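You operate a simulated robot arm through the tools that you are given. There is no shell and no other tool. Be economical: measure what you need, move in short steps, check, and stop when the job is done.

You run a simulated robot arm. Do the job below in one go: nothing can be reset, and whatever is moved stays where it is left.

JOB
Test the three packs in the charger and bin the dead one.
Fine: it goes into the red bin, lid shut; the other two stay in the charger.

It is judged by the outcome, as a careful person would: the job done as asked, and still so three seconds after it is handed in. It fails if anything else is knocked over, pushed out of place, dropped, spilled or broken. A push-on lid holds only when it is set on centred and level and pressed home; a screw cap is set on level and turned clockwise until tight.

ROBOT AND FRAMES
A 7-joint arm with a two-finger gripper, on a carriage that runs on a rail from [164, 766] to [-334, -1561] (x, y) and turns from -2.129 to 3.665 rad about z. Base frame: it is fixed where the carriage stands at the start and does not move with it; the origin is on the floor, on the carriage's upright axis, x ahead of it, y to its left, z up. Lengths are in mm, angles in rad, forces in N, time in s.
Its first joint turns from -2.601 to 2.601 rad. Places, roughly: back slot of the red bin [1100, 900, 900]; battery pack [1000, 500, 1000]; charger dial [1000, 400, 1000]; charger key [900, 500, 1000]; charger switch [900, 400, 1000]; front slot of the red bin [1000, 900, 900]; red bin lid [1000, 900, 1000]; second slot of the red bin [1100, 900, 900]; third slot of the red bin [1000, 900, 900]. Payload 2.45 kg.
The tool frame sits at the grasp point between the pads (the TCP): z along the fingers, y along the line on which they close. The tips reach 26 mm beyond it. The gripper opens to 96 mm. The gripper's body begins 69 mm behind the TCP.
Orientation is told as [roll, pitch, yaw] about the base's x, y, z axes, in that order, counted from this pose: with the fingers straight down and closing along the base's y, the tool's x points along the base's -x, its y along +y and its z along -z.

CONTROLS
- The arm moves only by the tool servo_tool. Its arguments are lists of equal length, an entry for each row: "delta_pos": the shift along the tool's x, y, z in cm, a list of three; "angular": the turn, a rotation vector about the tool's x, y, z in degrees, a list of three; "hand": the gripper command, from -1 (shut) to 1 (fully open), values between in proportion. In form: {"delta_pos": [[dx, dy, dz], ...], "angular": [[ax, ay, az], ...], "hand": [hand, ...]}. A call has 1 to 8 rows; each row is the pose to reach, as a shift and turn from the pose commanded when the call began, along the tool's axes at that moment. Each row takes 0.2 s and may step no farther than 50 mm and 0.15 rad from the row before; otherwise, or with a gripper value out of range, the whole call is refused. Where a pose cannot be reached the arm comes as near as it can. A force on the tool above 40 N (or 10 N above the force at the start of the call, whichever is more), or a blocked arm, ends the call early, and 0.2 s more pass. Each finger halts on what it meets, pressing with about 27 N; the grip force reading is that of the motor and also rises with nothing between the fingers. The clock runs only during rows and for 0.2 s after the last one: add rows that repeat a pose to give the fingers time. The reply holds the time, the measured pose of the TCP, the force on the tool along the base axes, the opening and the grip force, in the units named above and with some noise, with the torque about the TCP (base axes, N m) and any sound that the robot's microphone picked up, and new pictures: "pictures" is both (left out), scene, wrist or none.
- Cameras (640 x 400 px; columns grow to the right, rows downward): "scene" is now at [40.8, 179.7, 1688.5]; the picture's right is [0.11, -0.99, 0.00], its down [-0.55, -0.06, -0.83] and it looks along [0.83, 0.09, -0.56] (base axes); focal length 294 px, centre (320, 200). "wrist" rides on the gripper at [82, 3, -98] in the tool frame; the picture's right is [-0.04, 1.00, 0.00], its down [-0.73, -0.03, -0.68] and it looks along [-0.68, -0.03, 0.73] (tool axes); focal length 256 px, centre (320, 200). There is no depth. A picture from a camera that has moved, and an enlarged one, comes with that camera's place and axes in the base frame and with its lens.
- move_column(by): slides the trunk up (or, below 0, down) by that many mm; the arm and the scene camera ride with it, the base frame stays. It gives what a move gives, with no picture.
- roll_base(legs): drives the robot by 1 to 6 legs, each [ahead, left, turn to the left] in mm, mm and rad, along the robot's own axes; the way and the turn of a leg run together, so that a leg with both is an arc; at most 1500 mm and 3.142 rad a leg. The arm and the cameras ride along, it lands a little off, and it stops where it bumps. It keeps to its track: a leg is cut to what the track allows. It gives what a move gives, and a new picture of the scene camera.
- turn_head(pan, tilt): turns the head with the scene camera to pan (to the left, within 2.705 rad either way) and tilt (down, from -0.506 to 1.204), counted from straight ahead of the robot. It gives what a move gives, and a new picture of the scene camera.
- enlarge(camera, box): a new picture of the part [left, top, right, bottom] of that camera's present view, enlarged. No time passes.
- job_done(): hands the job in; it is judged then, once.

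Work in short steps. Places have to be worked out from the pictures, the camera data and where the tool is seen: move nearer, look again, correct. Check each grasp and each placing, and mend what went wrong. You have 120 turns and 260 pictures in all, those below and enlarged ones among them. Open the gripper and draw the arm clear of the work before you hand the job in, unless the task says otherwise; then end with one line.

The tools are called after ">>>" as a command line: name --argument value ..., lists and objects as JSON in quotes. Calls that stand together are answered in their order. servo_tool: Moves the arm, as the interface text tells. Its arguments: {"type":"object","properties":{"delta_pos":{"type":"array","items":{"type":"array","items":{"type":"number"}}},"angular":{"type":"array","items":{"type":"array","items":{"type":"number"}}},"hand":{"type":"array","items":{"type":"number"}},"pictures":{"type":"string","enum":["both","scene","wrist","none"]}},"required":["delta_pos","angular","hand"]} The other tools are called the same way: move_column (by) slides the trunk up or down; roll_base (legs) drives the base; turn_head (pan, tilt) turns the head that bears the scene camera; enlarge (camera, box) takes an enlarged picture of a part of a camera's view; job_done () hands the job in.

At the start:

```text
clock: 0.0
eef_pos: [733.8, 543.1, 1234.8]
ee_rot: [0.001, 0.0, 0.002]
wrist_force: [-0.7, 0.4, -0.5]
moment: [0.01, 0.01, -0.02]
gripper_width: 95.8
grasp_force: 0.0
trunk travel left (down, up): [-675.0, 35.0]
robot x, y, heading: [1.3, 0.4, 0.002]
head pan, tilt: [0.108, 0.59]
```

scene: 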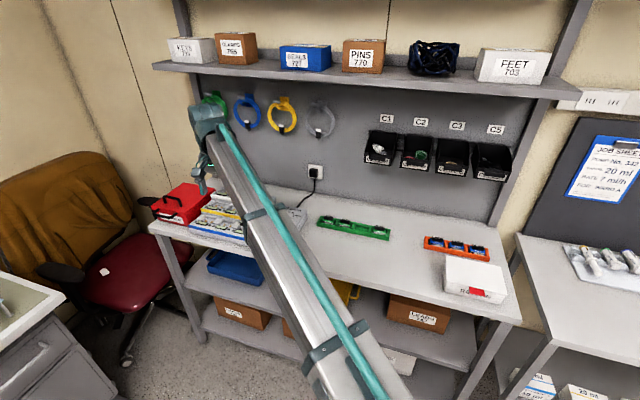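
wrist: 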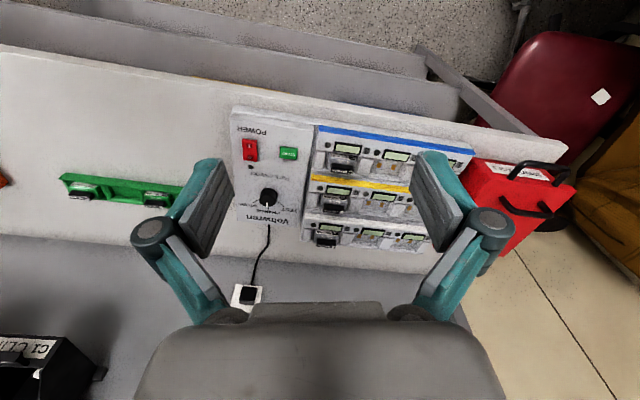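

The wrist view shows the charger with a dial, a switch, a key and three bays; I'll enlarge it to read the labels.

>>> enlarge --camera "wrist" --box '[220, 100, 480, 262]'

>>> enlarge --camera "wrist" --box '[440, 130, 600, 230]'

>>> enlarge --camera "scene" --box '[130, 160, 330, 285]'

```text
2.46 times, centred on (350, 181) of wrist
camera zoom: at [652.2, 545.9, 1331.7], right [0.04, 1.0, 0.0], down [0.73, -0.03, 0.68], along [0.68, -0.03, -0.73], focal length 630 px, centre (246, 247)
```

zoom: 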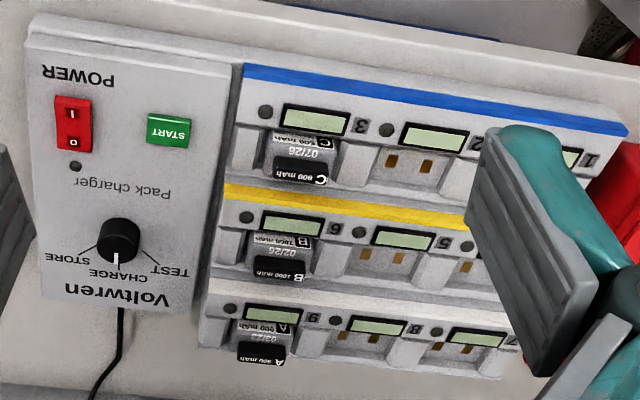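

```text
4.00 times, centred on (520, 180) of wrist
camera zoom: at [652.2, 545.9, 1331.7], right [0.04, 1.0, 0.0], down [0.73, -0.03, 0.68], along [0.68, -0.03, -0.73], focal length 1024 px, centre (-480, 280)
```

zoom: 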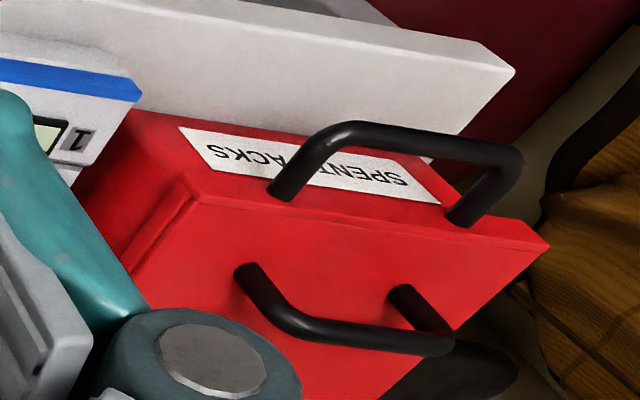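

```text
3.20 times, centred on (230, 222) of scene
camera zoom: at [40.8, 179.7, 1688.5], right [0.11, -0.99, 0.0], down [-0.55, -0.06, -0.83], along [0.83, 0.09, -0.56], focal length 939 px, centre (608, 128)
```

zoom: 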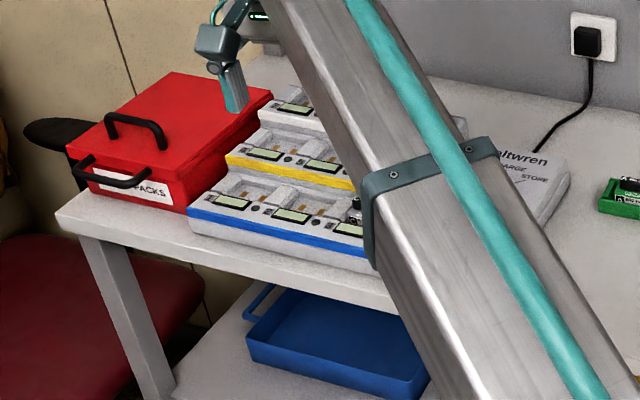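

The charger has a power switch (red), START key (green), a dial (CHARGE/TEST/STORE), and packs A, B, C in bays 9, 6, 3. I move the tool to the right by 14 cm to triangulate and see the panel.

>>> servo_tool --delta_pos '[[0, -4.5, 0], [0, -9, 0], [0, -14, 0], [0, -14, 0]]' --angular '[[0, 0, 0], [0, 0, 0], [0, 0, 0], [0, 0, 0]]' --hand '[0, -1, -1, -1]' --pictures "both"

```text
clock: 1.0
eef_pos: [736.0, 401.7, 1232.7]
ee_rot: [-0.001, -0.001, 0.0]
wrist_force: [-0.2, -0.1, -0.2]
moment: [-0.01, 0.01, -0.02]
gripper_width: 0.0
grasp_force: 26.9
trunk travel left (down, up): [-675.0, 35.0]
robot x, y, heading: [-1.2, 3.0, -0.002]
head pan, tilt: [0.108, 0.59]
camera scene: at [41.0, 180.1, 1688.4], right [0.11, -0.99, 0.0], down [-0.55, -0.06, -0.83], along [0.83, 0.09, -0.56], focal length 294 px, centre (320, 200)
camera wrist: at [654.8, 404.9, 1329.8], right [0.04, 1.0, 0.0], down [0.73, -0.03, 0.68], along [0.68, -0.03, -0.73], focal length 256 px, centre (320, 200)
```

scene: 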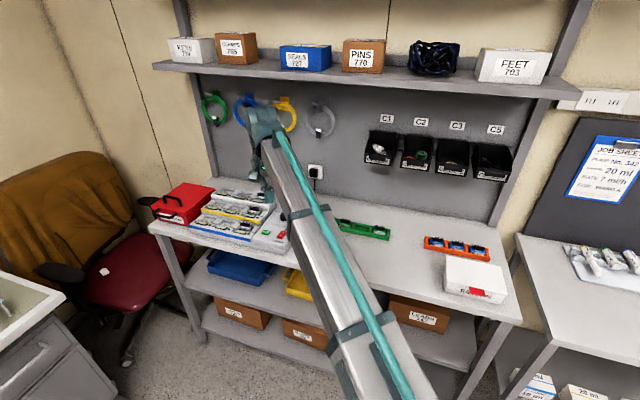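
wrist: 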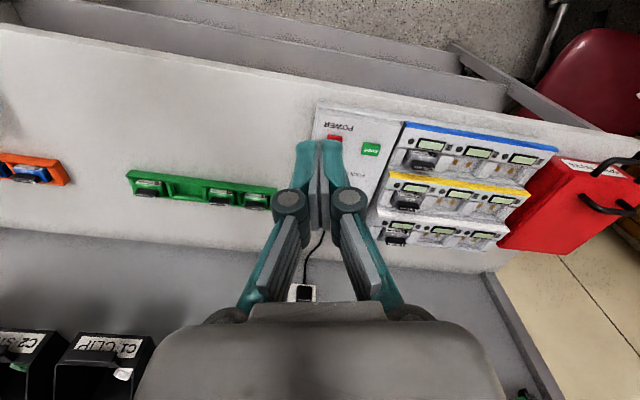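

START triangulates to about (895, 480, 949), switch (886, 413), dial (983, 431). I go nearer for a sharper look.

>>> servo_tool --delta_pos '[[-2, 1, 4], [-4, 2, 8], [-6, 3, 11.5], [-6, 3, 11.5]]' --angular '[[0, 0, 0], [0, 0, 0], [0, 0, 0], [0, 0, 0]]' --hand '[-1, -1, -1, -1]' --pictures "wrist"

>>> enlarge --camera "wrist" --box '[240, 40, 560, 240]'

```text
clock: 2.0
eef_pos: [794.5, 431.4, 1116.0]
ee_rot: [0.0, -0.001, -0.001]
wrist_force: [0.1, 1.1, -0.6]
moment: [0.0, -0.02, 0.03]
gripper_width: 0.1
grasp_force: 26.7
trunk travel left (down, up): [-675.0, 35.0]
robot x, y, heading: [0.6, -0.2, 0.0]
head pan, tilt: [0.108, 0.59]
camera wrist: at [713.1, 433.6, 1214.0], right [0.04, 1.0, 0.0], down [0.73, -0.03, 0.68], along [0.68, -0.03, -0.73], focal length 256 px, centre (320, 200)
```

wrist: 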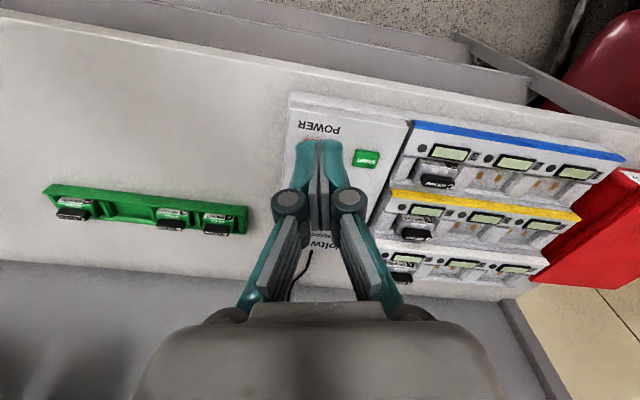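

```text
2.00 times, centred on (400, 140) of wrist
camera zoom: at [713.1, 433.6, 1214.0], right [0.04, 1.0, 0.0], down [0.73, -0.03, 0.68], along [0.68, -0.03, -0.73], focal length 512 px, centre (160, 320)
```

zoom: 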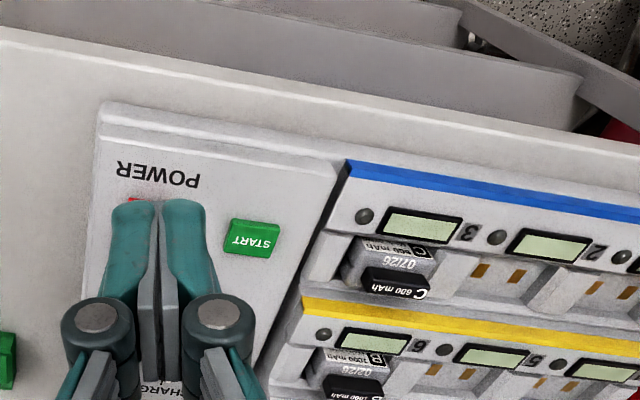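

START is at about (889, 482, 956), the switch spans x 861–904 near y 416, and the charger is yawed about -0.2. I move left to see the dial and switch clear of the fingers.

>>> servo_tool --delta_pos '[[-2, 4, 0], [-4, 8, 0], [-5.5, 12, 0], [-5.5, 12, 0]]' --angular '[[0, 0, 0], [0, 0, 0], [0, 0, 0], [0, 0, 0]]' --hand '[-1, -1, -1, -1]' --pictures "wrist"

>>> enlarge --camera "wrist" --box '[120, 80, 312, 200]'

>>> enlarge --camera "wrist" --box '[340, 80, 640, 268]'

```text
clock: 3.0
eef_pos: [847.8, 553.8, 1116.2]
ee_rot: [0.0, -0.001, -0.001]
wrist_force: [0.6, 0.9, 0.6]
moment: [-0.02, 0.01, 0.0]
gripper_width: 0.1
grasp_force: 26.9
trunk travel left (down, up): [-675.0, 35.0]
robot x, y, heading: [0.3, -1.7, 0.002]
head pan, tilt: [0.108, 0.59]
camera wrist: at [767.3, 555.3, 1214.4], right [0.04, 1.0, 0.0], down [0.73, -0.03, 0.68], along [0.68, -0.03, -0.73], focal length 256 px, centre (320, 200)
```

wrist: 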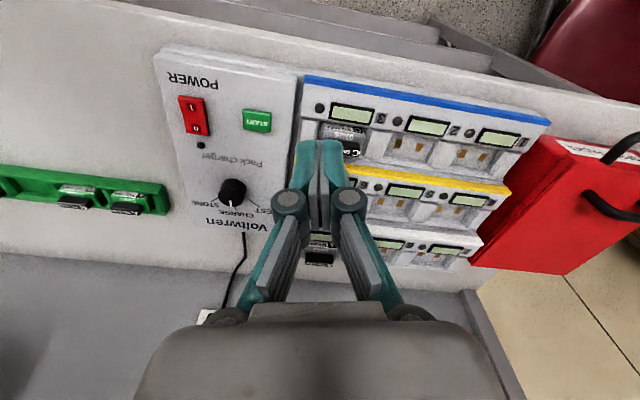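

```text
3.33 times, centred on (216, 140) of wrist
camera zoom: at [767.3, 555.3, 1214.4], right [0.04, 1.0, 0.0], down [0.73, -0.03, 0.68], along [0.68, -0.03, -0.73], focal length 853 px, centre (667, 400)
```

zoom: 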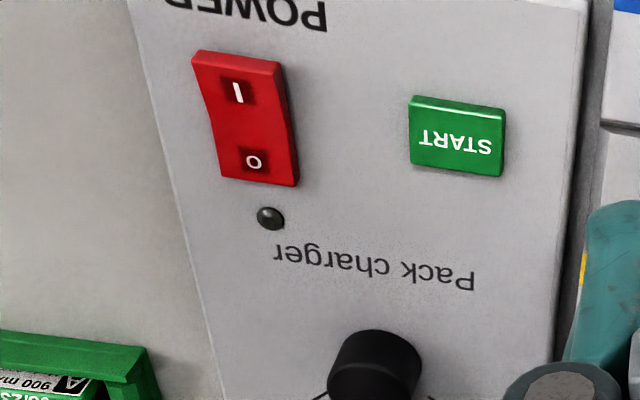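

```text
2.13 times, centred on (490, 174) of wrist
camera zoom: at [767.3, 555.3, 1214.4], right [0.04, 1.0, 0.0], down [0.73, -0.03, 0.68], along [0.68, -0.03, -0.73], focal length 545 px, centre (-42, 255)
```

zoom: 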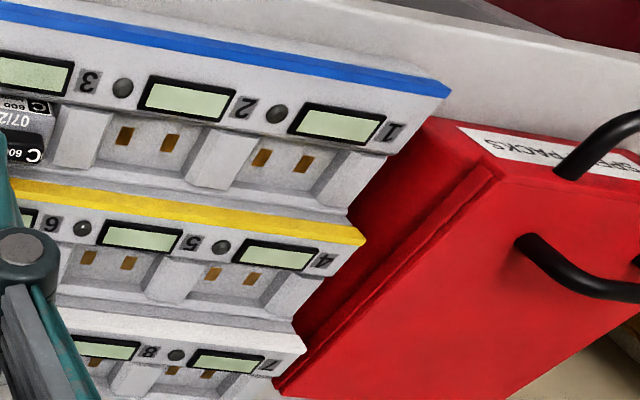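

LEDs are dark, so it's off. Enlarging the dial.

>>> enlarge --camera "wrist" --box '[190, 160, 286, 220]'

```text
6.67 times, centred on (238, 190) of wrist
camera zoom: at [767.3, 555.3, 1214.4], right [0.04, 1.0, 0.0], down [0.73, -0.03, 0.68], along [0.68, -0.03, -0.73], focal length 1707 px, centre (867, 267)
```

zoom: 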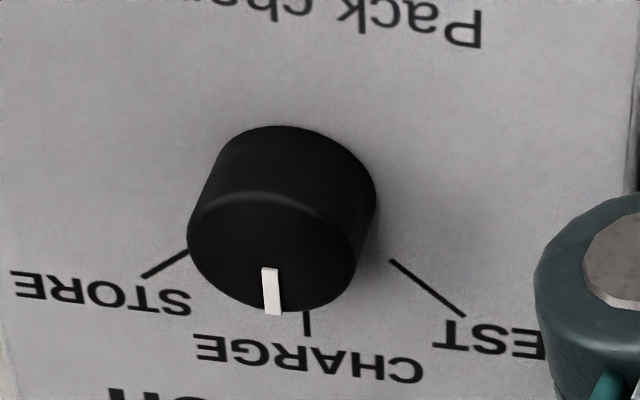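

The dial points at CHARGE; knob centre ≈ (990, 428), top ≈ 965; TEST is about 48° counter-clockwise from it. That's beyond reach from here, so I'll tuck the arm in to the right, then drive along the rail.

>>> servo_tool --delta_pos '[[2, -4, -2], [4, -8, -4], [6, -12, -6], [8, -16, -8], [10, -20, -10], [12, -24, -11], [14, -28, -11], [16, -32, -11]]' --angular '[[0, 0, 0], [0, 0, 0], [0, 0, 0], [0, 0, 0], [0, 0, 0], [0, 0, 0], [0, 0, 0], [0, 0, 0]]' --hand '[-1, -1, -1, -1, -1, -1, -1, -1]' --pictures "none"

>>> servo_tool --delta_pos '[[1, -4.5, 0], [2, -9, 0], [3, -13.5, 0], [4, -18, 0], [4, -22, 0], [4, -22, 0]]' --angular '[[0, 0, 0], [0, 0, 0], [0, 0, 0], [0, 0, 0], [0, 0, 0], [0, 0, 0]]' --hand '[-1, -1, -1, -1, -1, -1]' --pictures "none"

>>> roll_base --legs '[[157, 735, 0]]'

```text
clock: 4.8
eef_pos: [686.9, 232.3, 1227.0]
ee_rot: [-0.001, -0.001, 0.0]
wrist_force: [0.5, -0.5, 0.2]
moment: [0.02, -0.02, -0.04]
gripper_width: 0.3
grasp_force: 26.8
trunk travel left (down, up): [-675.0, 35.0]
robot x, y, heading: [-0.2, -0.2, -0.004]
head pan, tilt: [0.108, 0.59]
```

```text
clock: 6.2
eef_pos: [648.3, 15.1, 1229.4]
ee_rot: [-0.001, 0.0, 0.0]
wrist_force: [-0.8, 0.1, 0.5]
moment: [0.01, 0.01, 0.01]
gripper_width: 0.0
grasp_force: 26.7
trunk travel left (down, up): [-675.0, 35.0]
robot x, y, heading: [3.5, -3.4, -0.001]
head pan, tilt: [0.108, 0.59]
```

```text
clock: 10.3
eef_pos: [806.7, 752.0, 1228.9]
ee_rot: [-0.002, 0.001, -0.008]
wrist_force: [-0.3, -0.6, -0.5]
moment: [-0.02, 0.05, 0.01]
gripper_width: 0.0
grasp_force: 27.0
trunk travel left (down, up): [-675.0, 35.0]
robot x, y, heading: [158.4, 740.4, -0.013]
head pan, tilt: [0.108, 0.59]
camera scene: at [201.2, 921.5, 1688.4], right [0.1, -1.0, 0.0], down [-0.55, -0.06, -0.83], along [0.83, 0.08, -0.56], focal length 294 px, centre (320, 200)
```

scene: 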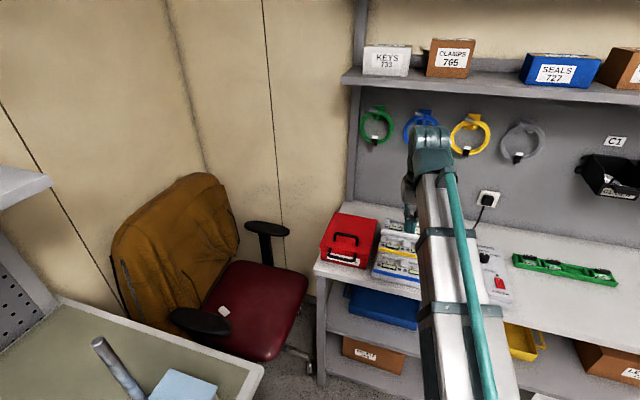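

Robot now at (158, 740). I move above the dial with the gripper opening to about 60 mm, and aim the head at the work.

>>> servo_tool --delta_pos '[[-2.3, -4, 1.5], [-4.6, -8, 3], [-6.9, -12, 4.5], [-9.2, -16.2, 6], [-11.5, -20.3, 7.5], [-13.8, -24.4, 9.5], [-16.1, -28.4, 11.5], [-18.1, -32.5, 13]]' --angular '[[0, 0, 0], [0, 0, 0], [0, 0, 0], [0, 0, 0], [0, 0, 0], [0, 0, 0], [0, 0, 0], [0, 0, 0]]' --hand '[-1, -1, -1, -1, -1, -0.5, 0, 0.25]' --pictures "wrist"

>>> turn_head --pan -0.3 --tilt 0.72

```text
refused: row 4 steps farther than a row can; nothing moved
```

```text
clock: 11.2
eef_pos: [807.7, 751.0, 1228.9]
ee_rot: [0.0, -0.001, -0.01]
wrist_force: [0.2, -0.2, -1.3]
moment: [-0.03, 0.0, 0.05]
gripper_width: 0.0
grasp_force: 27.0
trunk travel left (down, up): [-675.0, 35.0]
robot x, y, heading: [160.7, 741.5, -0.01]
head pan, tilt: [-0.3, 0.721]
camera scene: at [192.9, 886.7, 1677.1], right [-0.3, -0.95, 0.0], down [-0.63, 0.2, -0.75], along [0.72, -0.23, -0.66], focal length 294 px, centre (320, 200)
```

scene: 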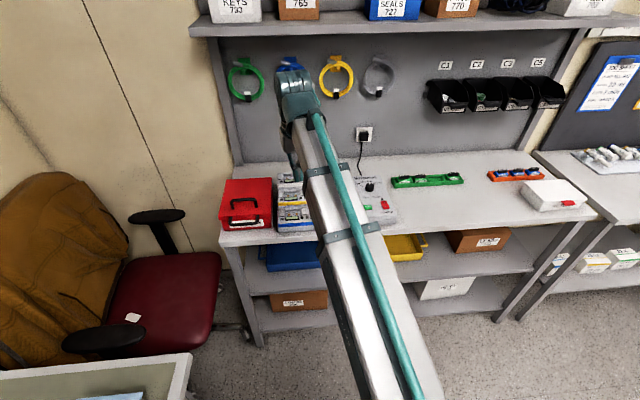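

The row step was slightly too big; same path with smaller steps.

>>> servo_tool --delta_pos '[[-2.2, -4, 1.4], [-4.4, -8, 2.8], [-6.6, -12, 4.2], [-8.8, -16, 5.6], [-11, -20, 7], [-13.2, -24, 8.4], [-15.4, -28, 9.8], [-17.6, -31, 11.2]]' --angular '[[0, 0, 0], [0, 0, 0], [0, 0, 0], [0, 0, 0], [0, 0, 0], [0, 0, 0], [0, 0, 0], [0, 0, 0]]' --hand '[-1, -1, -1, -1, -1, -0.5, 0, 0.25]' --pictures "wrist"

```text
clock: 13.0
eef_pos: [984.0, 442.4, 1116.3]
ee_rot: [0.0, -0.001, -0.009]
wrist_force: [-1.1, 0.5, 0.1]
moment: [0.03, -0.01, 0.02]
gripper_width: 60.2
grasp_force: 0.0
trunk travel left (down, up): [-675.0, 35.0]
robot x, y, heading: [160.4, 745.8, -0.009]
head pan, tilt: [-0.3, 0.721]
camera wrist: at [901.7, 445.0, 1213.2], right [0.05, 1.0, 0.0], down [0.73, -0.04, 0.68], along [0.68, -0.03, -0.73], focal length 256 px, centre (320, 200)
```

wrist: 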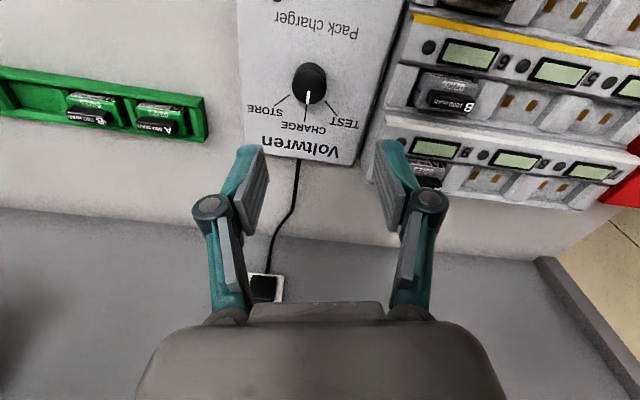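

Dial confirmed near (989, 429). Descending to straddle the knob.

>>> servo_tool --delta_pos '[[-0.5, -1.4, 4], [-0.5, -1.4, 8], [-0.5, -1.4, 11], [-0.5, -1.4, 11]]' --angular '[[0, 0, 0], [0, 0, 0], [0, 0, 0], [0, 0, 0]]' --hand '[0.25, 0.25, 0.25, 0.25]' --pictures "both"

```text
clock: 14.0
eef_pos: [987.3, 425.1, 1006.8]
ee_rot: [-0.001, -0.001, -0.008]
wrist_force: [0.1, -0.4, 0.1]
moment: [0.0, 0.01, -0.01]
gripper_width: 60.1
grasp_force: 0.0
trunk travel left (down, up): [-675.0, 35.0]
robot x, y, heading: [158.6, 741.7, -0.008]
head pan, tilt: [-0.3, 0.721]
camera scene: at [193.0, 886.6, 1677.1], right [-0.3, -0.95, 0.0], down [-0.63, 0.2, -0.75], along [0.72, -0.23, -0.66], focal length 294 px, centre (320, 200)
camera wrist: at [904.8, 429.1, 1104.4], right [0.05, 1.0, 0.0], down [0.73, -0.04, 0.68], along [0.68, -0.03, -0.73], focal length 256 px, centre (320, 200)
```

scene: 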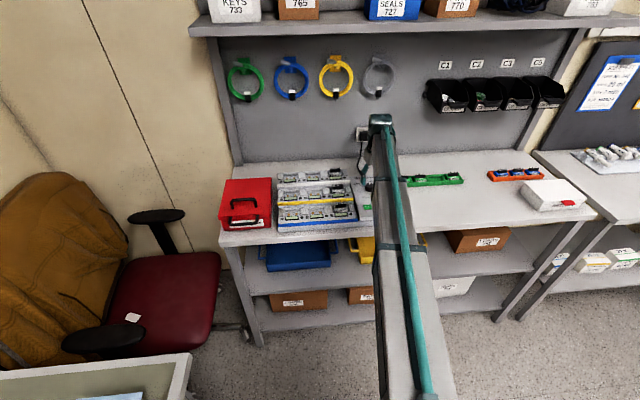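
wrist: 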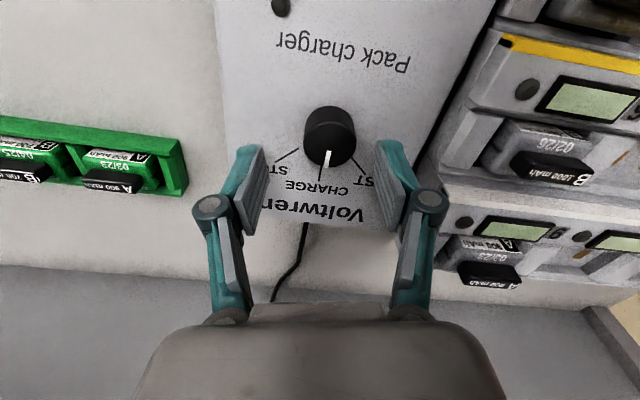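

Knob at (989.5, 430). Shift 5 mm left, lower to z≈981, and grip.

>>> servo_tool --delta_pos '[[-0.2, 0.5, 1.3], [-0.2, 0.5, 2.6], [-0.2, 0.5, 2.6], [-0.2, 0.5, 2.6], [-0.2, 0.5, 2.6], [-0.2, 0.5, 2.6]]' --angular '[[0, 0, 0], [0, 0, 0], [0, 0, 0], [0, 0, 0], [0, 0, 0], [0, 0, 0]]' --hand '[0.25, 0.25, -0.2, -0.5, -0.5, -0.5]' --pictures "wrist"

```text
clock: 15.4
eef_pos: [988.3, 430.7, 982.3]
ee_rot: [-0.001, 0.001, -0.008]
wrist_force: [-0.4, 4.7, 0.6]
moment: [0.22, -0.17, -0.02]
gripper_width: 31.4
grasp_force: 45.0
trunk travel left (down, up): [-675.0, 35.0]
robot x, y, heading: [157.4, 738.5, -0.009]
head pan, tilt: [-0.3, 0.721]
camera wrist: at [906.6, 435.0, 1079.3], right [0.05, 1.0, 0.0], down [0.73, -0.04, 0.68], along [0.68, -0.03, -0.73], focal length 256 px, centre (320, 200)
```

wrist: 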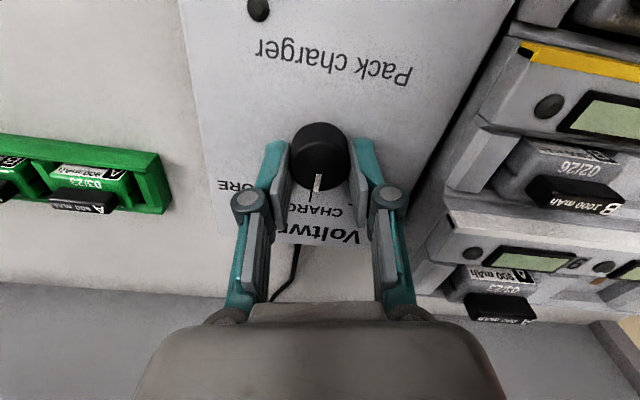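

Knob gripped (31 mm). Turn 48° counter-clockwise (seen from above).

>>> servo_tool --delta_pos '[[0, 0, 0], [0, 0, 0], [0, 0, 0], [0, 0, 0], [0, 0, 0], [0, 0, 0], [0, 0, 0]]' --angular '[[0, 0, -8], [0, 0, -16], [0, 0, -24], [0, 0, -32], [0, 0, -40], [0, 0, -48], [0, 0, -48]]' --hand '[-0.5, -0.5, -0.5, -0.5, -0.5, -0.5, -0.5]' --pictures "wrist"

```text
clock: 17.0
eef_pos: [986.4, 433.9, 981.4]
ee_rot: [0.0, 0.0, 0.831]
wrist_force: [-0.5, 19.0, 3.8]
moment: [0.49, -0.2, -0.64]
gripper_width: 31.8
grasp_force: 45.1
trunk travel left (down, up): [-675.0, 35.0]
robot x, y, heading: [159.8, 739.7, -0.005]
head pan, tilt: [-0.3, 0.721]
camera wrist: at [929.2, 375.0, 1079.2], right [-0.71, 0.7, 0.0], down [0.52, 0.52, 0.68], along [0.48, 0.48, -0.73], focal length 256 px, centre (320, 200)
```

wrist: 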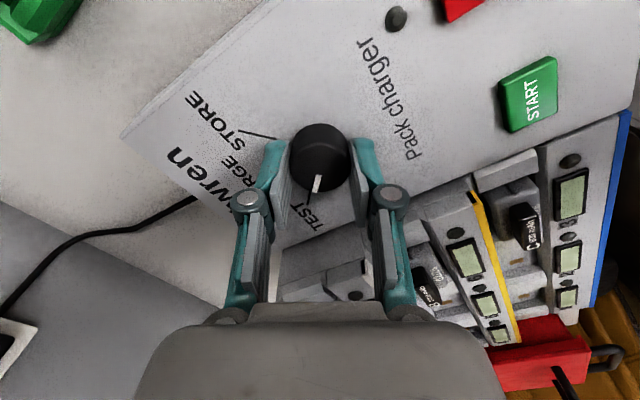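

The pointer is on TEST. Release and lift straight up.

>>> servo_tool --delta_pos '[[0, 0, 0], [0, 0, 0], [0, 0, -3], [0, 0, -7], [0, 0, -10], [0, 0, -10]]' --angular '[[0, 0, 0], [0, 0, 0], [0, 0, 0], [0, 0, 8], [0, 0, 16], [0, 0, 24]]' --hand '[0, 0.2, 0.2, 0.2, 0.2, 0.2]' --pictures "none"

>>> servo_tool --delta_pos '[[0, 0, 0], [0, 0, 0], [0, 0, 0], [0, 0, 0]]' --angular '[[0, 0, 8], [0, 0, 16], [0, 0, 23.5], [0, 0, 23.5]]' --hand '[-1, -1, -1, -1]' --pictures "wrist"

```text
clock: 18.4
eef_pos: [988.0, 430.3, 1079.6]
ee_rot: [0.001, -0.002, 0.407]
wrist_force: [0.5, -0.6, 0.0]
moment: [-0.04, -0.02, 0.0]
gripper_width: 57.4
grasp_force: 0.0
trunk travel left (down, up): [-675.0, 35.0]
robot x, y, heading: [160.7, 739.4, -0.005]
head pan, tilt: [-0.3, 0.721]
```

```text
clock: 19.4
eef_pos: [987.8, 430.5, 1080.7]
ee_rot: [-0.001, 0.001, -0.003]
wrist_force: [0.4, 0.2, -0.1]
moment: [-0.01, 0.01, -0.01]
gripper_width: 0.0
grasp_force: 26.9
trunk travel left (down, up): [-675.0, 35.0]
robot x, y, heading: [157.7, 746.1, -0.003]
head pan, tilt: [-0.3, 0.721]
camera wrist: at [905.5, 433.4, 1178.3], right [0.04, 1.0, 0.0], down [0.73, -0.03, 0.68], along [0.68, -0.03, -0.73], focal length 256 px, centre (320, 200)
```

wrist: 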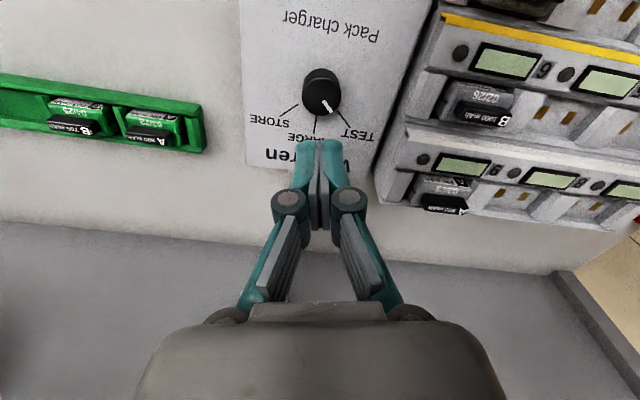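

Dial is on TEST. Now move above the "I" end of the switch (≈ (868, 420)) with closed fingers.

>>> servo_tool --delta_pos '[[4, -0.4, 0], [8, -0.8, 0], [12, -1.1, 3], [12, -1.1, 6], [12, -1.1, 6]]' --angular '[[0, 0, 0], [0, 0, 0], [0, 0, 0], [0, 0, 0], [0, 0, 0]]' --hand '[-1, -1, -1, -1, -1]' --pictures "both"

>>> enlarge --camera "wrist" --box '[220, 60, 444, 200]'

```text
clock: 20.6
eef_pos: [866.3, 420.6, 1020.5]
ee_rot: [0.001, 0.0, 0.0]
wrist_force: [-0.8, -0.1, 0.0]
moment: [-0.03, 0.05, 0.02]
gripper_width: 0.0
grasp_force: 27.1
trunk travel left (down, up): [-675.0, 35.0]
robot x, y, heading: [163.0, 739.6, -0.013]
head pan, tilt: [-0.3, 0.721]
camera scene: at [193.0, 886.7, 1677.1], right [-0.3, -0.95, 0.0], down [-0.63, 0.2, -0.75], along [0.72, -0.23, -0.66], focal length 294 px, centre (320, 200)
camera wrist: at [784.3, 422.6, 1119.3], right [0.04, 1.0, 0.0], down [0.73, -0.03, 0.68], along [0.68, -0.03, -0.73], focal length 256 px, centre (320, 200)
```

scene: 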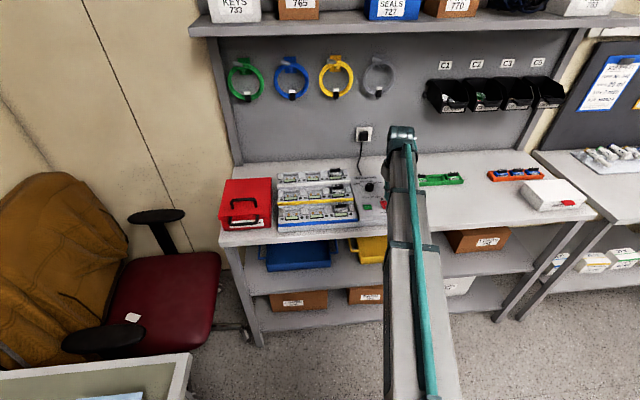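
wrist: 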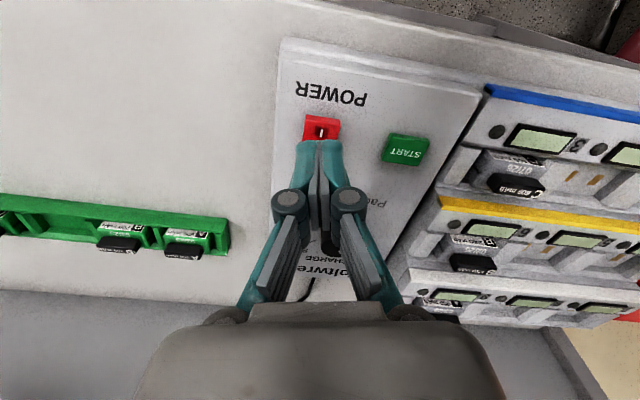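

```text
2.86 times, centred on (332, 130) of wrist
camera zoom: at [784.3, 422.6, 1119.3], right [0.04, 1.0, 0.0], down [0.73, -0.03, 0.68], along [0.68, -0.03, -0.73], focal length 731 px, centre (286, 400)
```

zoom: 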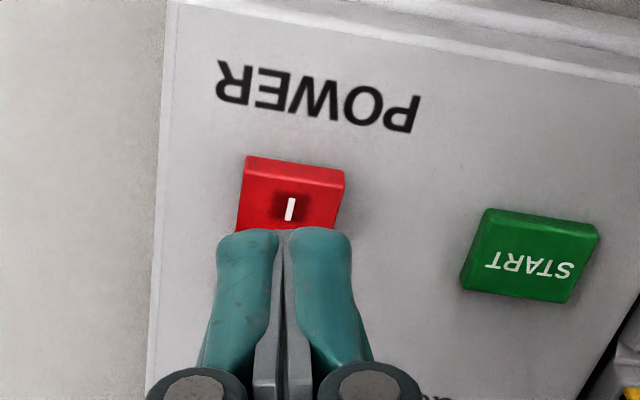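

"I" is directly under the fingers at (869, 420). Press down slowly.

>>> servo_tool --delta_pos '[[0, 0, 2], [0, 0, 3], [0, 0, 3.5], [0, 0, 3.9], [0, 0, 4.3], [0, 0, 4.6], [0, 0, 4.6]]' --angular '[[0, 0, 0], [0, 0, 0], [0, 0, 0], [0, 0, 0], [0, 0, 0], [0, 0, 0], [0, 0, 0]]' --hand '[-1, -1, -1, -1, -1, -1, -1]' --pictures "wrist"

```text
clock: 21.9
eef_pos: [866.0, 420.6, 983.0]
ee_rot: [-0.003, -0.007, -0.001]
wrist_force: [-4.9, 3.6, 22.1]
moment: [-0.02, -0.18, 0.03]
gripper_width: 5.7
grasp_force: 28.2
trunk travel left (down, up): [-675.0, 35.0]
robot x, y, heading: [157.8, 742.9, -0.006]
head pan, tilt: [-0.3, 0.721]
stopped in row 6: the force on the tool passed its limit at 45 N (the readings are from after the stop); the commanded pose is now the measured one
camera wrist: at [783.3, 422.9, 1079.8], right [0.04, 1.0, 0.0], down [0.73, -0.03, 0.68], along [0.68, -0.03, -0.73], focal length 256 px, centre (320, 200)
```

wrist: 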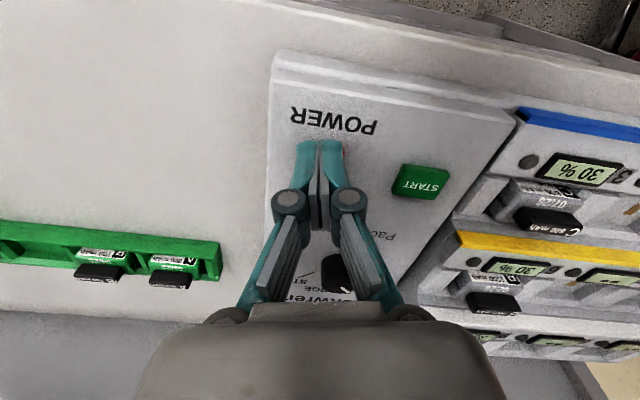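

Power is on; displays lit. Lift and go above START (890, 481).

>>> servo_tool --delta_pos '[[0, 0, -3], [-1.2, 3, -3], [-2.4, 6.1, -3], [-2.4, 6.1, -3]]' --angular '[[0, 0, 0], [0, 0, 0], [0, 0, 0], [0, 0, 0]]' --hand '[-1, -1, -1, -1]' --pictures "wrist"

>>> enlarge --camera "wrist" --box '[340, 90, 640, 278]'

```text
clock: 22.9
eef_pos: [890.7, 479.1, 1008.3]
ee_rot: [-0.002, -0.005, -0.002]
wrist_force: [1.1, -0.1, -0.4]
moment: [-0.02, 0.01, 0.01]
gripper_width: 0.1
grasp_force: 28.4
trunk travel left (down, up): [-675.0, 35.0]
robot x, y, heading: [159.5, 742.3, -0.009]
head pan, tilt: [-0.3, 0.721]
camera wrist: at [809.3, 481.9, 1105.7], right [0.04, 1.0, 0.0], down [0.73, -0.03, 0.68], along [0.68, -0.03, -0.73], focal length 256 px, centre (320, 200)
```

wrist: 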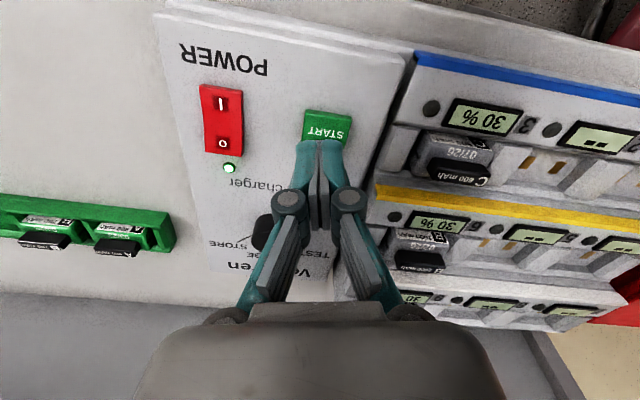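

```text
2.13 times, centred on (490, 184) of wrist
camera zoom: at [809.3, 481.9, 1105.7], right [0.04, 1.0, 0.0], down [0.73, -0.03, 0.68], along [0.68, -0.03, -0.73], focal length 545 px, centre (-42, 234)
```

zoom: 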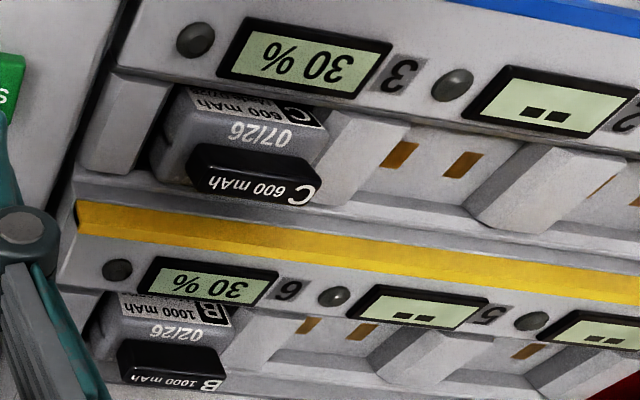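

Power LED green, displays show 30 %. Press START.

>>> servo_tool --delta_pos '[[0.2, 0.2, 1.5], [0.2, 0.2, 2.2], [0.2, 0.2, 2.6], [0.2, 0.2, 3], [0.2, 0.2, 3.4], [0.2, 0.2, 3.4]]' --angular '[[0, 0, 0], [0, 0, 0], [0, 0, 0], [0, 0, 0], [0, 0, 0], [0, 0, 0]]' --hand '[-1, -1, -1, -1, -1, -1]' --pictures "wrist"

>>> enlarge --camera "wrist" --box '[340, 90, 640, 278]'

```text
clock: 24.3
eef_pos: [889.7, 483.0, 975.1]
ee_rot: [-0.003, -0.007, 0.001]
wrist_force: [1.5, -0.4, 8.1]
moment: [0.0, -0.01, 0.02]
gripper_width: 6.1
grasp_force: 28.1
trunk travel left (down, up): [-675.0, 35.0]
robot x, y, heading: [157.8, 740.1, -0.009]
head pan, tilt: [-0.3, 0.721]
heard: click
camera wrist: at [808.1, 484.9, 1073.3], right [0.04, 1.0, 0.0], down [0.73, -0.03, 0.68], along [0.68, -0.03, -0.73], focal length 256 px, centre (320, 200)
```

wrist: 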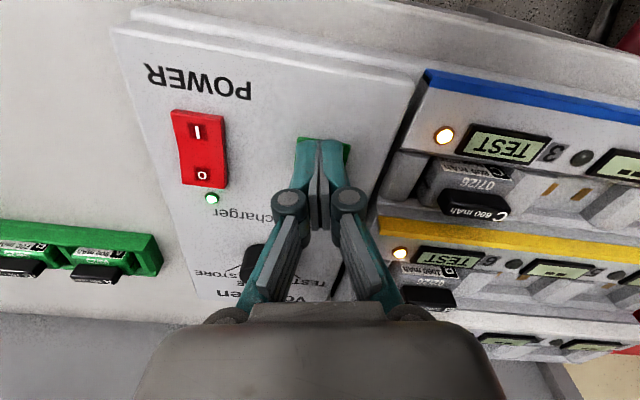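

```text
2.13 times, centred on (490, 184) of wrist
camera zoom: at [808.1, 484.9, 1073.3], right [0.04, 1.0, 0.0], down [0.73, -0.03, 0.68], along [0.68, -0.03, -0.73], focal length 545 px, centre (-42, 234)
```

zoom: 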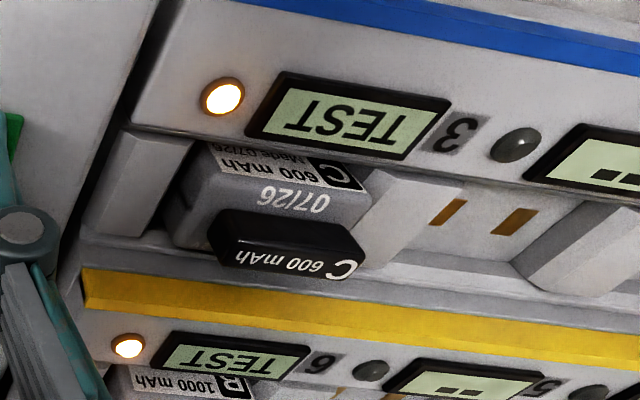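

TEST running, LEDs amber. Back off up and right to see all three displays.

>>> servo_tool --delta_pos '[[0, 0, -3], [0, -2, -6], [1, -4, -9], [2, -6, -9], [2, -6, -9], [2, -6, -9], [2, -6, -9]]' --angular '[[0, 0, 0], [0, 0, 0], [0, 0, 0], [0, 0, 0], [0, 0, 0], [0, 0, 0], [0, 0, 0]]' --hand '[-1, -1, -1, -1, -1, -1, -1]' --pictures "wrist"

>>> enlarge --camera "wrist" --box '[360, 90, 640, 265]'

```text
clock: 25.9
eef_pos: [870.5, 420.2, 1064.7]
ee_rot: [-0.001, -0.005, -0.001]
wrist_force: [-0.9, -0.4, 0.4]
moment: [-0.01, 0.0, 0.03]
gripper_width: 0.0
grasp_force: 28.4
trunk travel left (down, up): [-675.0, 35.0]
robot x, y, heading: [159.4, 742.3, -0.006]
head pan, tilt: [-0.3, 0.721]
camera wrist: at [788.4, 423.8, 1162.6], right [0.04, 1.0, 0.0], down [0.73, -0.03, 0.68], along [0.68, -0.03, -0.73], focal length 256 px, centre (320, 200)
```

wrist: 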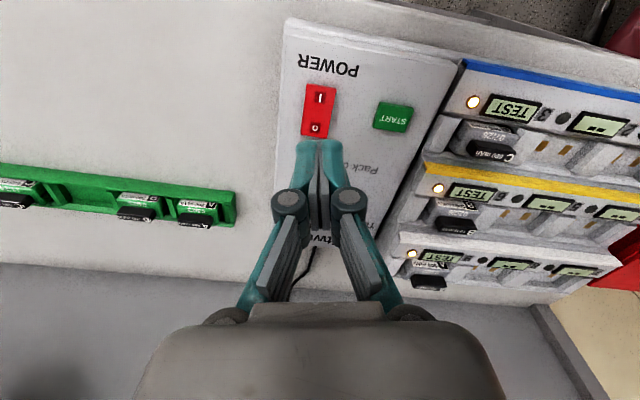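

```text
2.29 times, centred on (500, 178) of wrist
camera zoom: at [788.4, 423.8, 1162.6], right [0.04, 1.0, 0.0], down [0.73, -0.03, 0.68], along [0.68, -0.03, -0.73], focal length 585 px, centre (-91, 251)
```

zoom: 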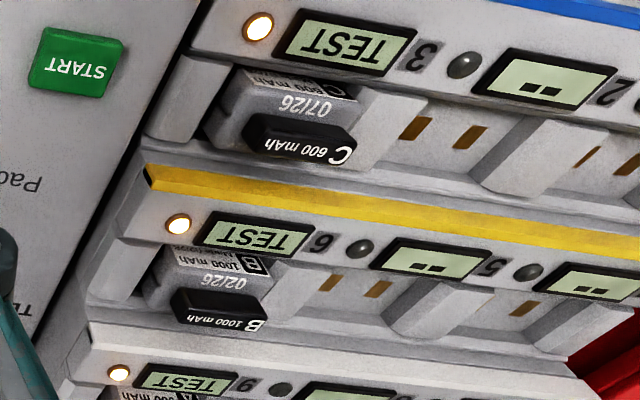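

Still testing; wait while repeating the pose.

>>> servo_tool --delta_pos '[[0, 0, 0], [0, 0, 0], [0, 0, 0], [0, 0, 0], [0, 0, 0], [0, 0, 0], [0, 0, 0], [0, 0, 0]]' --angular '[[0, 0, 0], [0, 0, 0], [0, 0, 0], [0, 0, 0], [0, 0, 0], [0, 0, 0], [0, 0, 0], [0, 0, 0]]' --hand '[-1, -1, -1, -1, -1, -1, -1, -1]' --pictures "none"

>>> servo_tool --delta_pos '[[0, 0, -1], [0, 0, -2], [0, 0, -3], [0, 0, -3], [0, 0, -3], [0, 0, -3], [0, 0, -3], [0, 0, -3]]' --angular '[[0, 0, 0], [0, 0, 0], [0, 0, 0], [0, 0, 0], [0, 0, 0], [0, 0, 0], [0, 0, 0], [0, 0, 0]]' --hand '[-1, -1, -1, -1, -1, -1, -1, -1]' --pictures "wrist"

>>> enlarge --camera "wrist" --box '[360, 90, 640, 265]'

```text
clock: 27.7
eef_pos: [870.8, 421.2, 1065.9]
ee_rot: [-0.003, -0.003, 0.001]
wrist_force: [-0.8, -0.8, 0.5]
moment: [0.05, 0.0, -0.01]
gripper_width: 0.1
grasp_force: 28.6
trunk travel left (down, up): [-675.0, 35.0]
robot x, y, heading: [158.8, 742.7, -0.011]
head pan, tilt: [-0.3, 0.721]
```

```text
clock: 29.5
eef_pos: [869.0, 421.0, 1095.8]
ee_rot: [-0.004, -0.005, 0.0]
wrist_force: [0.3, 0.4, 0.4]
moment: [-0.04, -0.01, 0.0]
gripper_width: 0.0
grasp_force: 28.5
trunk travel left (down, up): [-675.0, 35.0]
robot x, y, heading: [159.3, 741.9, -0.01]
head pan, tilt: [-0.3, 0.721]
camera wrist: at [786.7, 424.0, 1193.0], right [0.04, 1.0, 0.0], down [0.73, -0.03, 0.68], along [0.68, -0.03, -0.73], focal length 256 px, centre (320, 200)
```

wrist: 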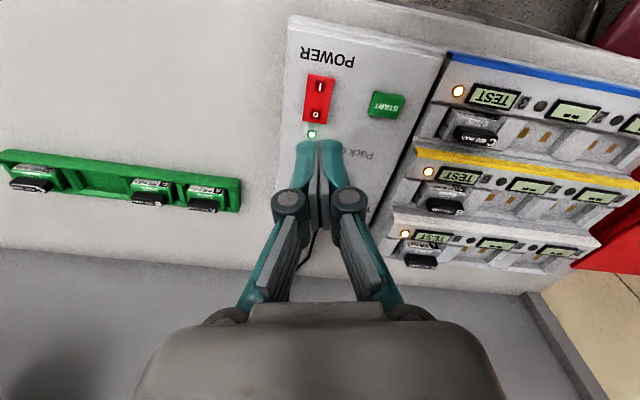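

```text
2.29 times, centred on (500, 178) of wrist
camera zoom: at [786.7, 424.0, 1193.0], right [0.04, 1.0, 0.0], down [0.73, -0.03, 0.68], along [0.68, -0.03, -0.73], focal length 585 px, centre (-91, 251)
```

zoom: 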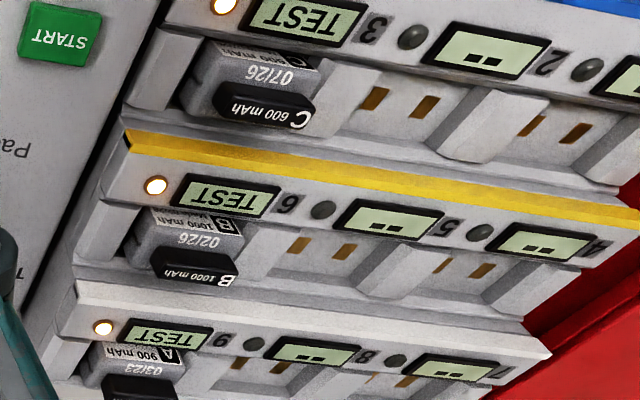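

The test takes time; meanwhile I survey the bin from above.

>>> servo_tool --delta_pos '[[0, 4.5, -2], [0, 9, -4], [0, 13.5, -6], [0, 18, -8], [0, 22.5, -10], [0, 27, -10], [0, 31.5, -10], [0, 36, -10]]' --angular '[[0, 0, 0], [0, 0, 0], [0, 0, 0], [0, 0, 0], [0, 0, 0], [0, 0, 0], [0, 0, 0], [0, 0, 0]]' --hand '[-1, -1, -1, -1, -1, -1, -1, -1]' --pictures "wrist"

>>> enlarge --camera "wrist" --box '[300, 30, 540, 180]'

>>> enlarge --camera "scene" --box '[200, 150, 400, 275]'

```text
clock: 31.3
eef_pos: [864.9, 783.5, 1194.5]
ee_rot: [-0.003, -0.005, -0.002]
wrist_force: [-0.1, 0.3, -0.7]
moment: [-0.01, -0.04, 0.01]
gripper_width: 0.0
grasp_force: 28.1
trunk travel left (down, up): [-675.0, 35.0]
robot x, y, heading: [155.7, 740.3, -0.007]
head pan, tilt: [-0.3, 0.721]
camera wrist: at [783.4, 786.2, 1291.7], right [0.04, 1.0, 0.0], down [0.73, -0.03, 0.68], along [0.68, -0.03, -0.73], focal length 256 px, centre (320, 200)
```

wrist: 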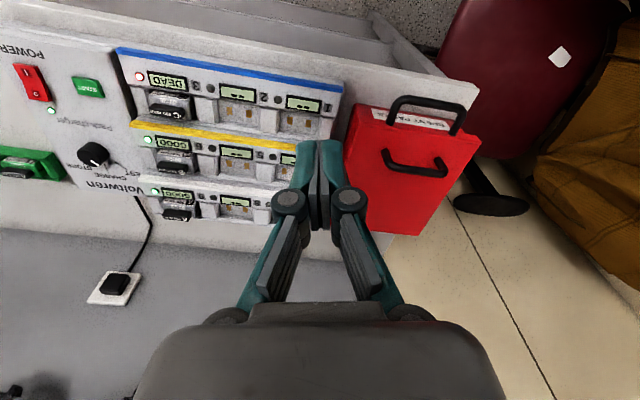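

```text
2.67 times, centred on (420, 105) of wrist
camera zoom: at [783.4, 786.2, 1291.7], right [0.04, 1.0, 0.0], down [0.73, -0.03, 0.68], along [0.68, -0.03, -0.73], focal length 683 px, centre (53, 453)
```

zoom: 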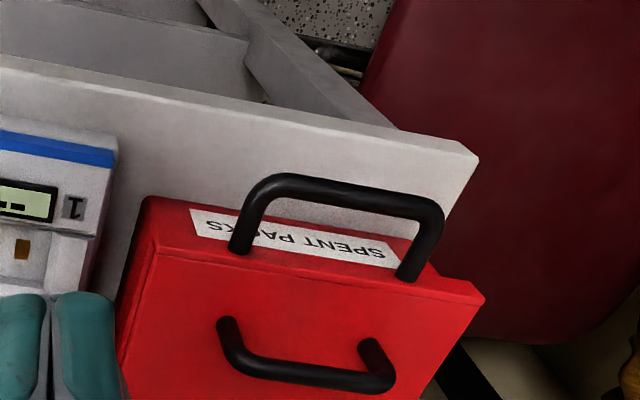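

```text
3.20 times, centred on (300, 212) of scene
camera zoom: at [192.9, 887.4, 1677.0], right [-0.3, -0.95, 0.0], down [-0.63, 0.2, -0.75], along [0.72, -0.23, -0.66], focal length 939 px, centre (384, 160)
```

zoom: 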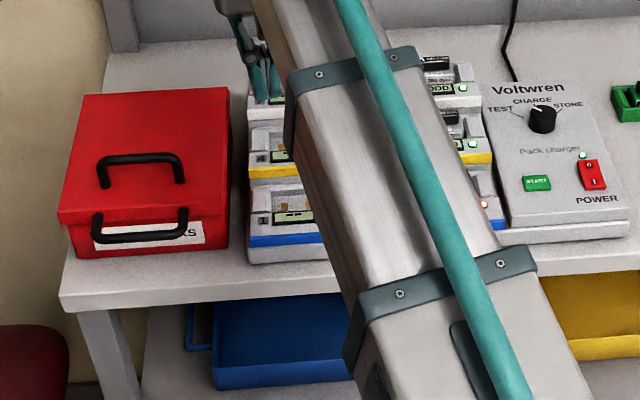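

>>> enlarge --camera "wrist" --box '[110, 50, 270, 225]'

```text
2.29 times, centred on (190, 138) of wrist
camera zoom: at [783.4, 786.2, 1291.7], right [0.04, 1.0, 0.0], down [0.73, -0.03, 0.68], along [0.68, -0.03, -0.73], focal length 585 px, centre (617, 343)
```

zoom: 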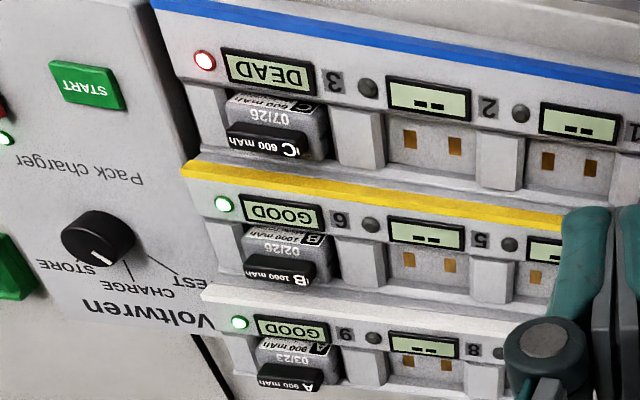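

C (bay 3) is DEAD; A and B are GOOD. The lid's top handle is at about (993, 910, 1017), near the front edge, suggesting a lid hinged at the back. I look closer at the lid's back.

>>> servo_tool --delta_pos '[[-4, 0, 0], [-8, 0, 0], [-12, 0, 0], [-15, 0, 0], [-15, 0, 0]]' --angular '[[0, 0, 0], [0, 0, 0], [0, 0, 0], [0, 0, 0], [0, 0, 0]]' --hand '[-1, -1, -1, -1, -1]' --pictures "both"

>>> enlarge --camera "wrist" --box '[330, 20, 570, 200]'

>>> enlarge --camera "scene" --box '[200, 160, 300, 250]'

```text
clock: 32.5
eef_pos: [1019.5, 783.9, 1195.6]
ee_rot: [-0.002, -0.006, 0.001]
wrist_force: [-0.4, 0.7, 0.7]
moment: [0.02, 0.03, -0.05]
gripper_width: 0.0
grasp_force: 28.8
trunk travel left (down, up): [-675.0, 35.0]
robot x, y, heading: [158.3, 739.9, -0.011]
head pan, tilt: [-0.3, 0.721]
camera scene: at [192.7, 886.6, 1677.1], right [-0.3, -0.95, 0.0], down [-0.63, 0.2, -0.75], along [0.72, -0.23, -0.66], focal length 294 px, centre (320, 200)
camera wrist: at [937.3, 785.9, 1293.0], right [0.04, 1.0, 0.0], down [0.73, -0.03, 0.68], along [0.68, -0.03, -0.73], focal length 256 px, centre (320, 200)
```

scene: 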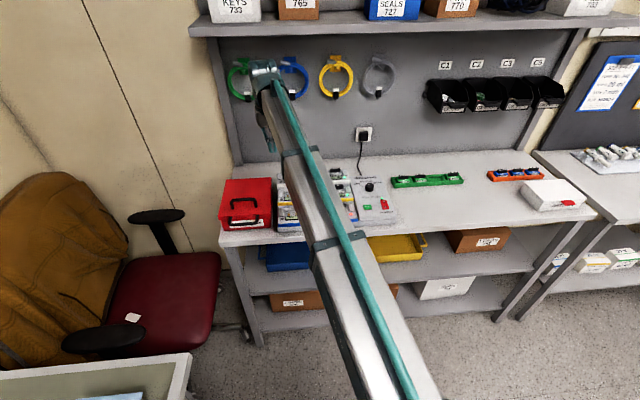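
wrist: 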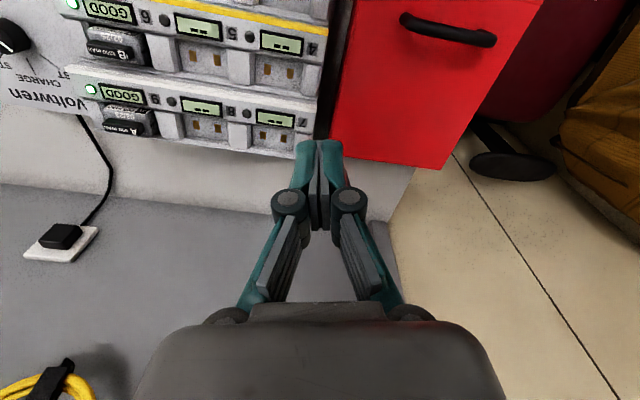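

```text
2.22 times, centred on (450, 110) of wrist
camera zoom: at [937.3, 785.9, 1293.0], right [0.04, 1.0, 0.0], down [0.73, -0.03, 0.68], along [0.68, -0.03, -0.73], focal length 569 px, centre (31, 400)
```

zoom: 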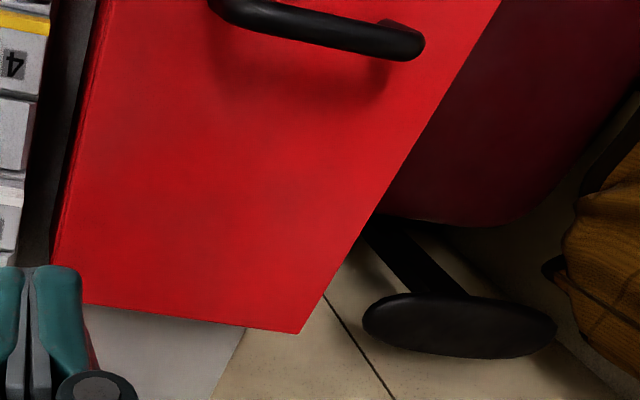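

```text
4.44 times, centred on (250, 205) of scene
camera zoom: at [192.7, 886.6, 1677.1], right [-0.3, -0.95, 0.0], down [-0.63, 0.2, -0.75], along [0.72, -0.23, -0.66], focal length 1304 px, centre (631, 178)
```

zoom: 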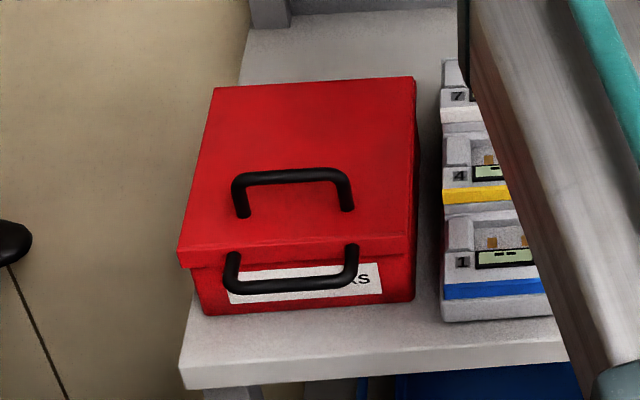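

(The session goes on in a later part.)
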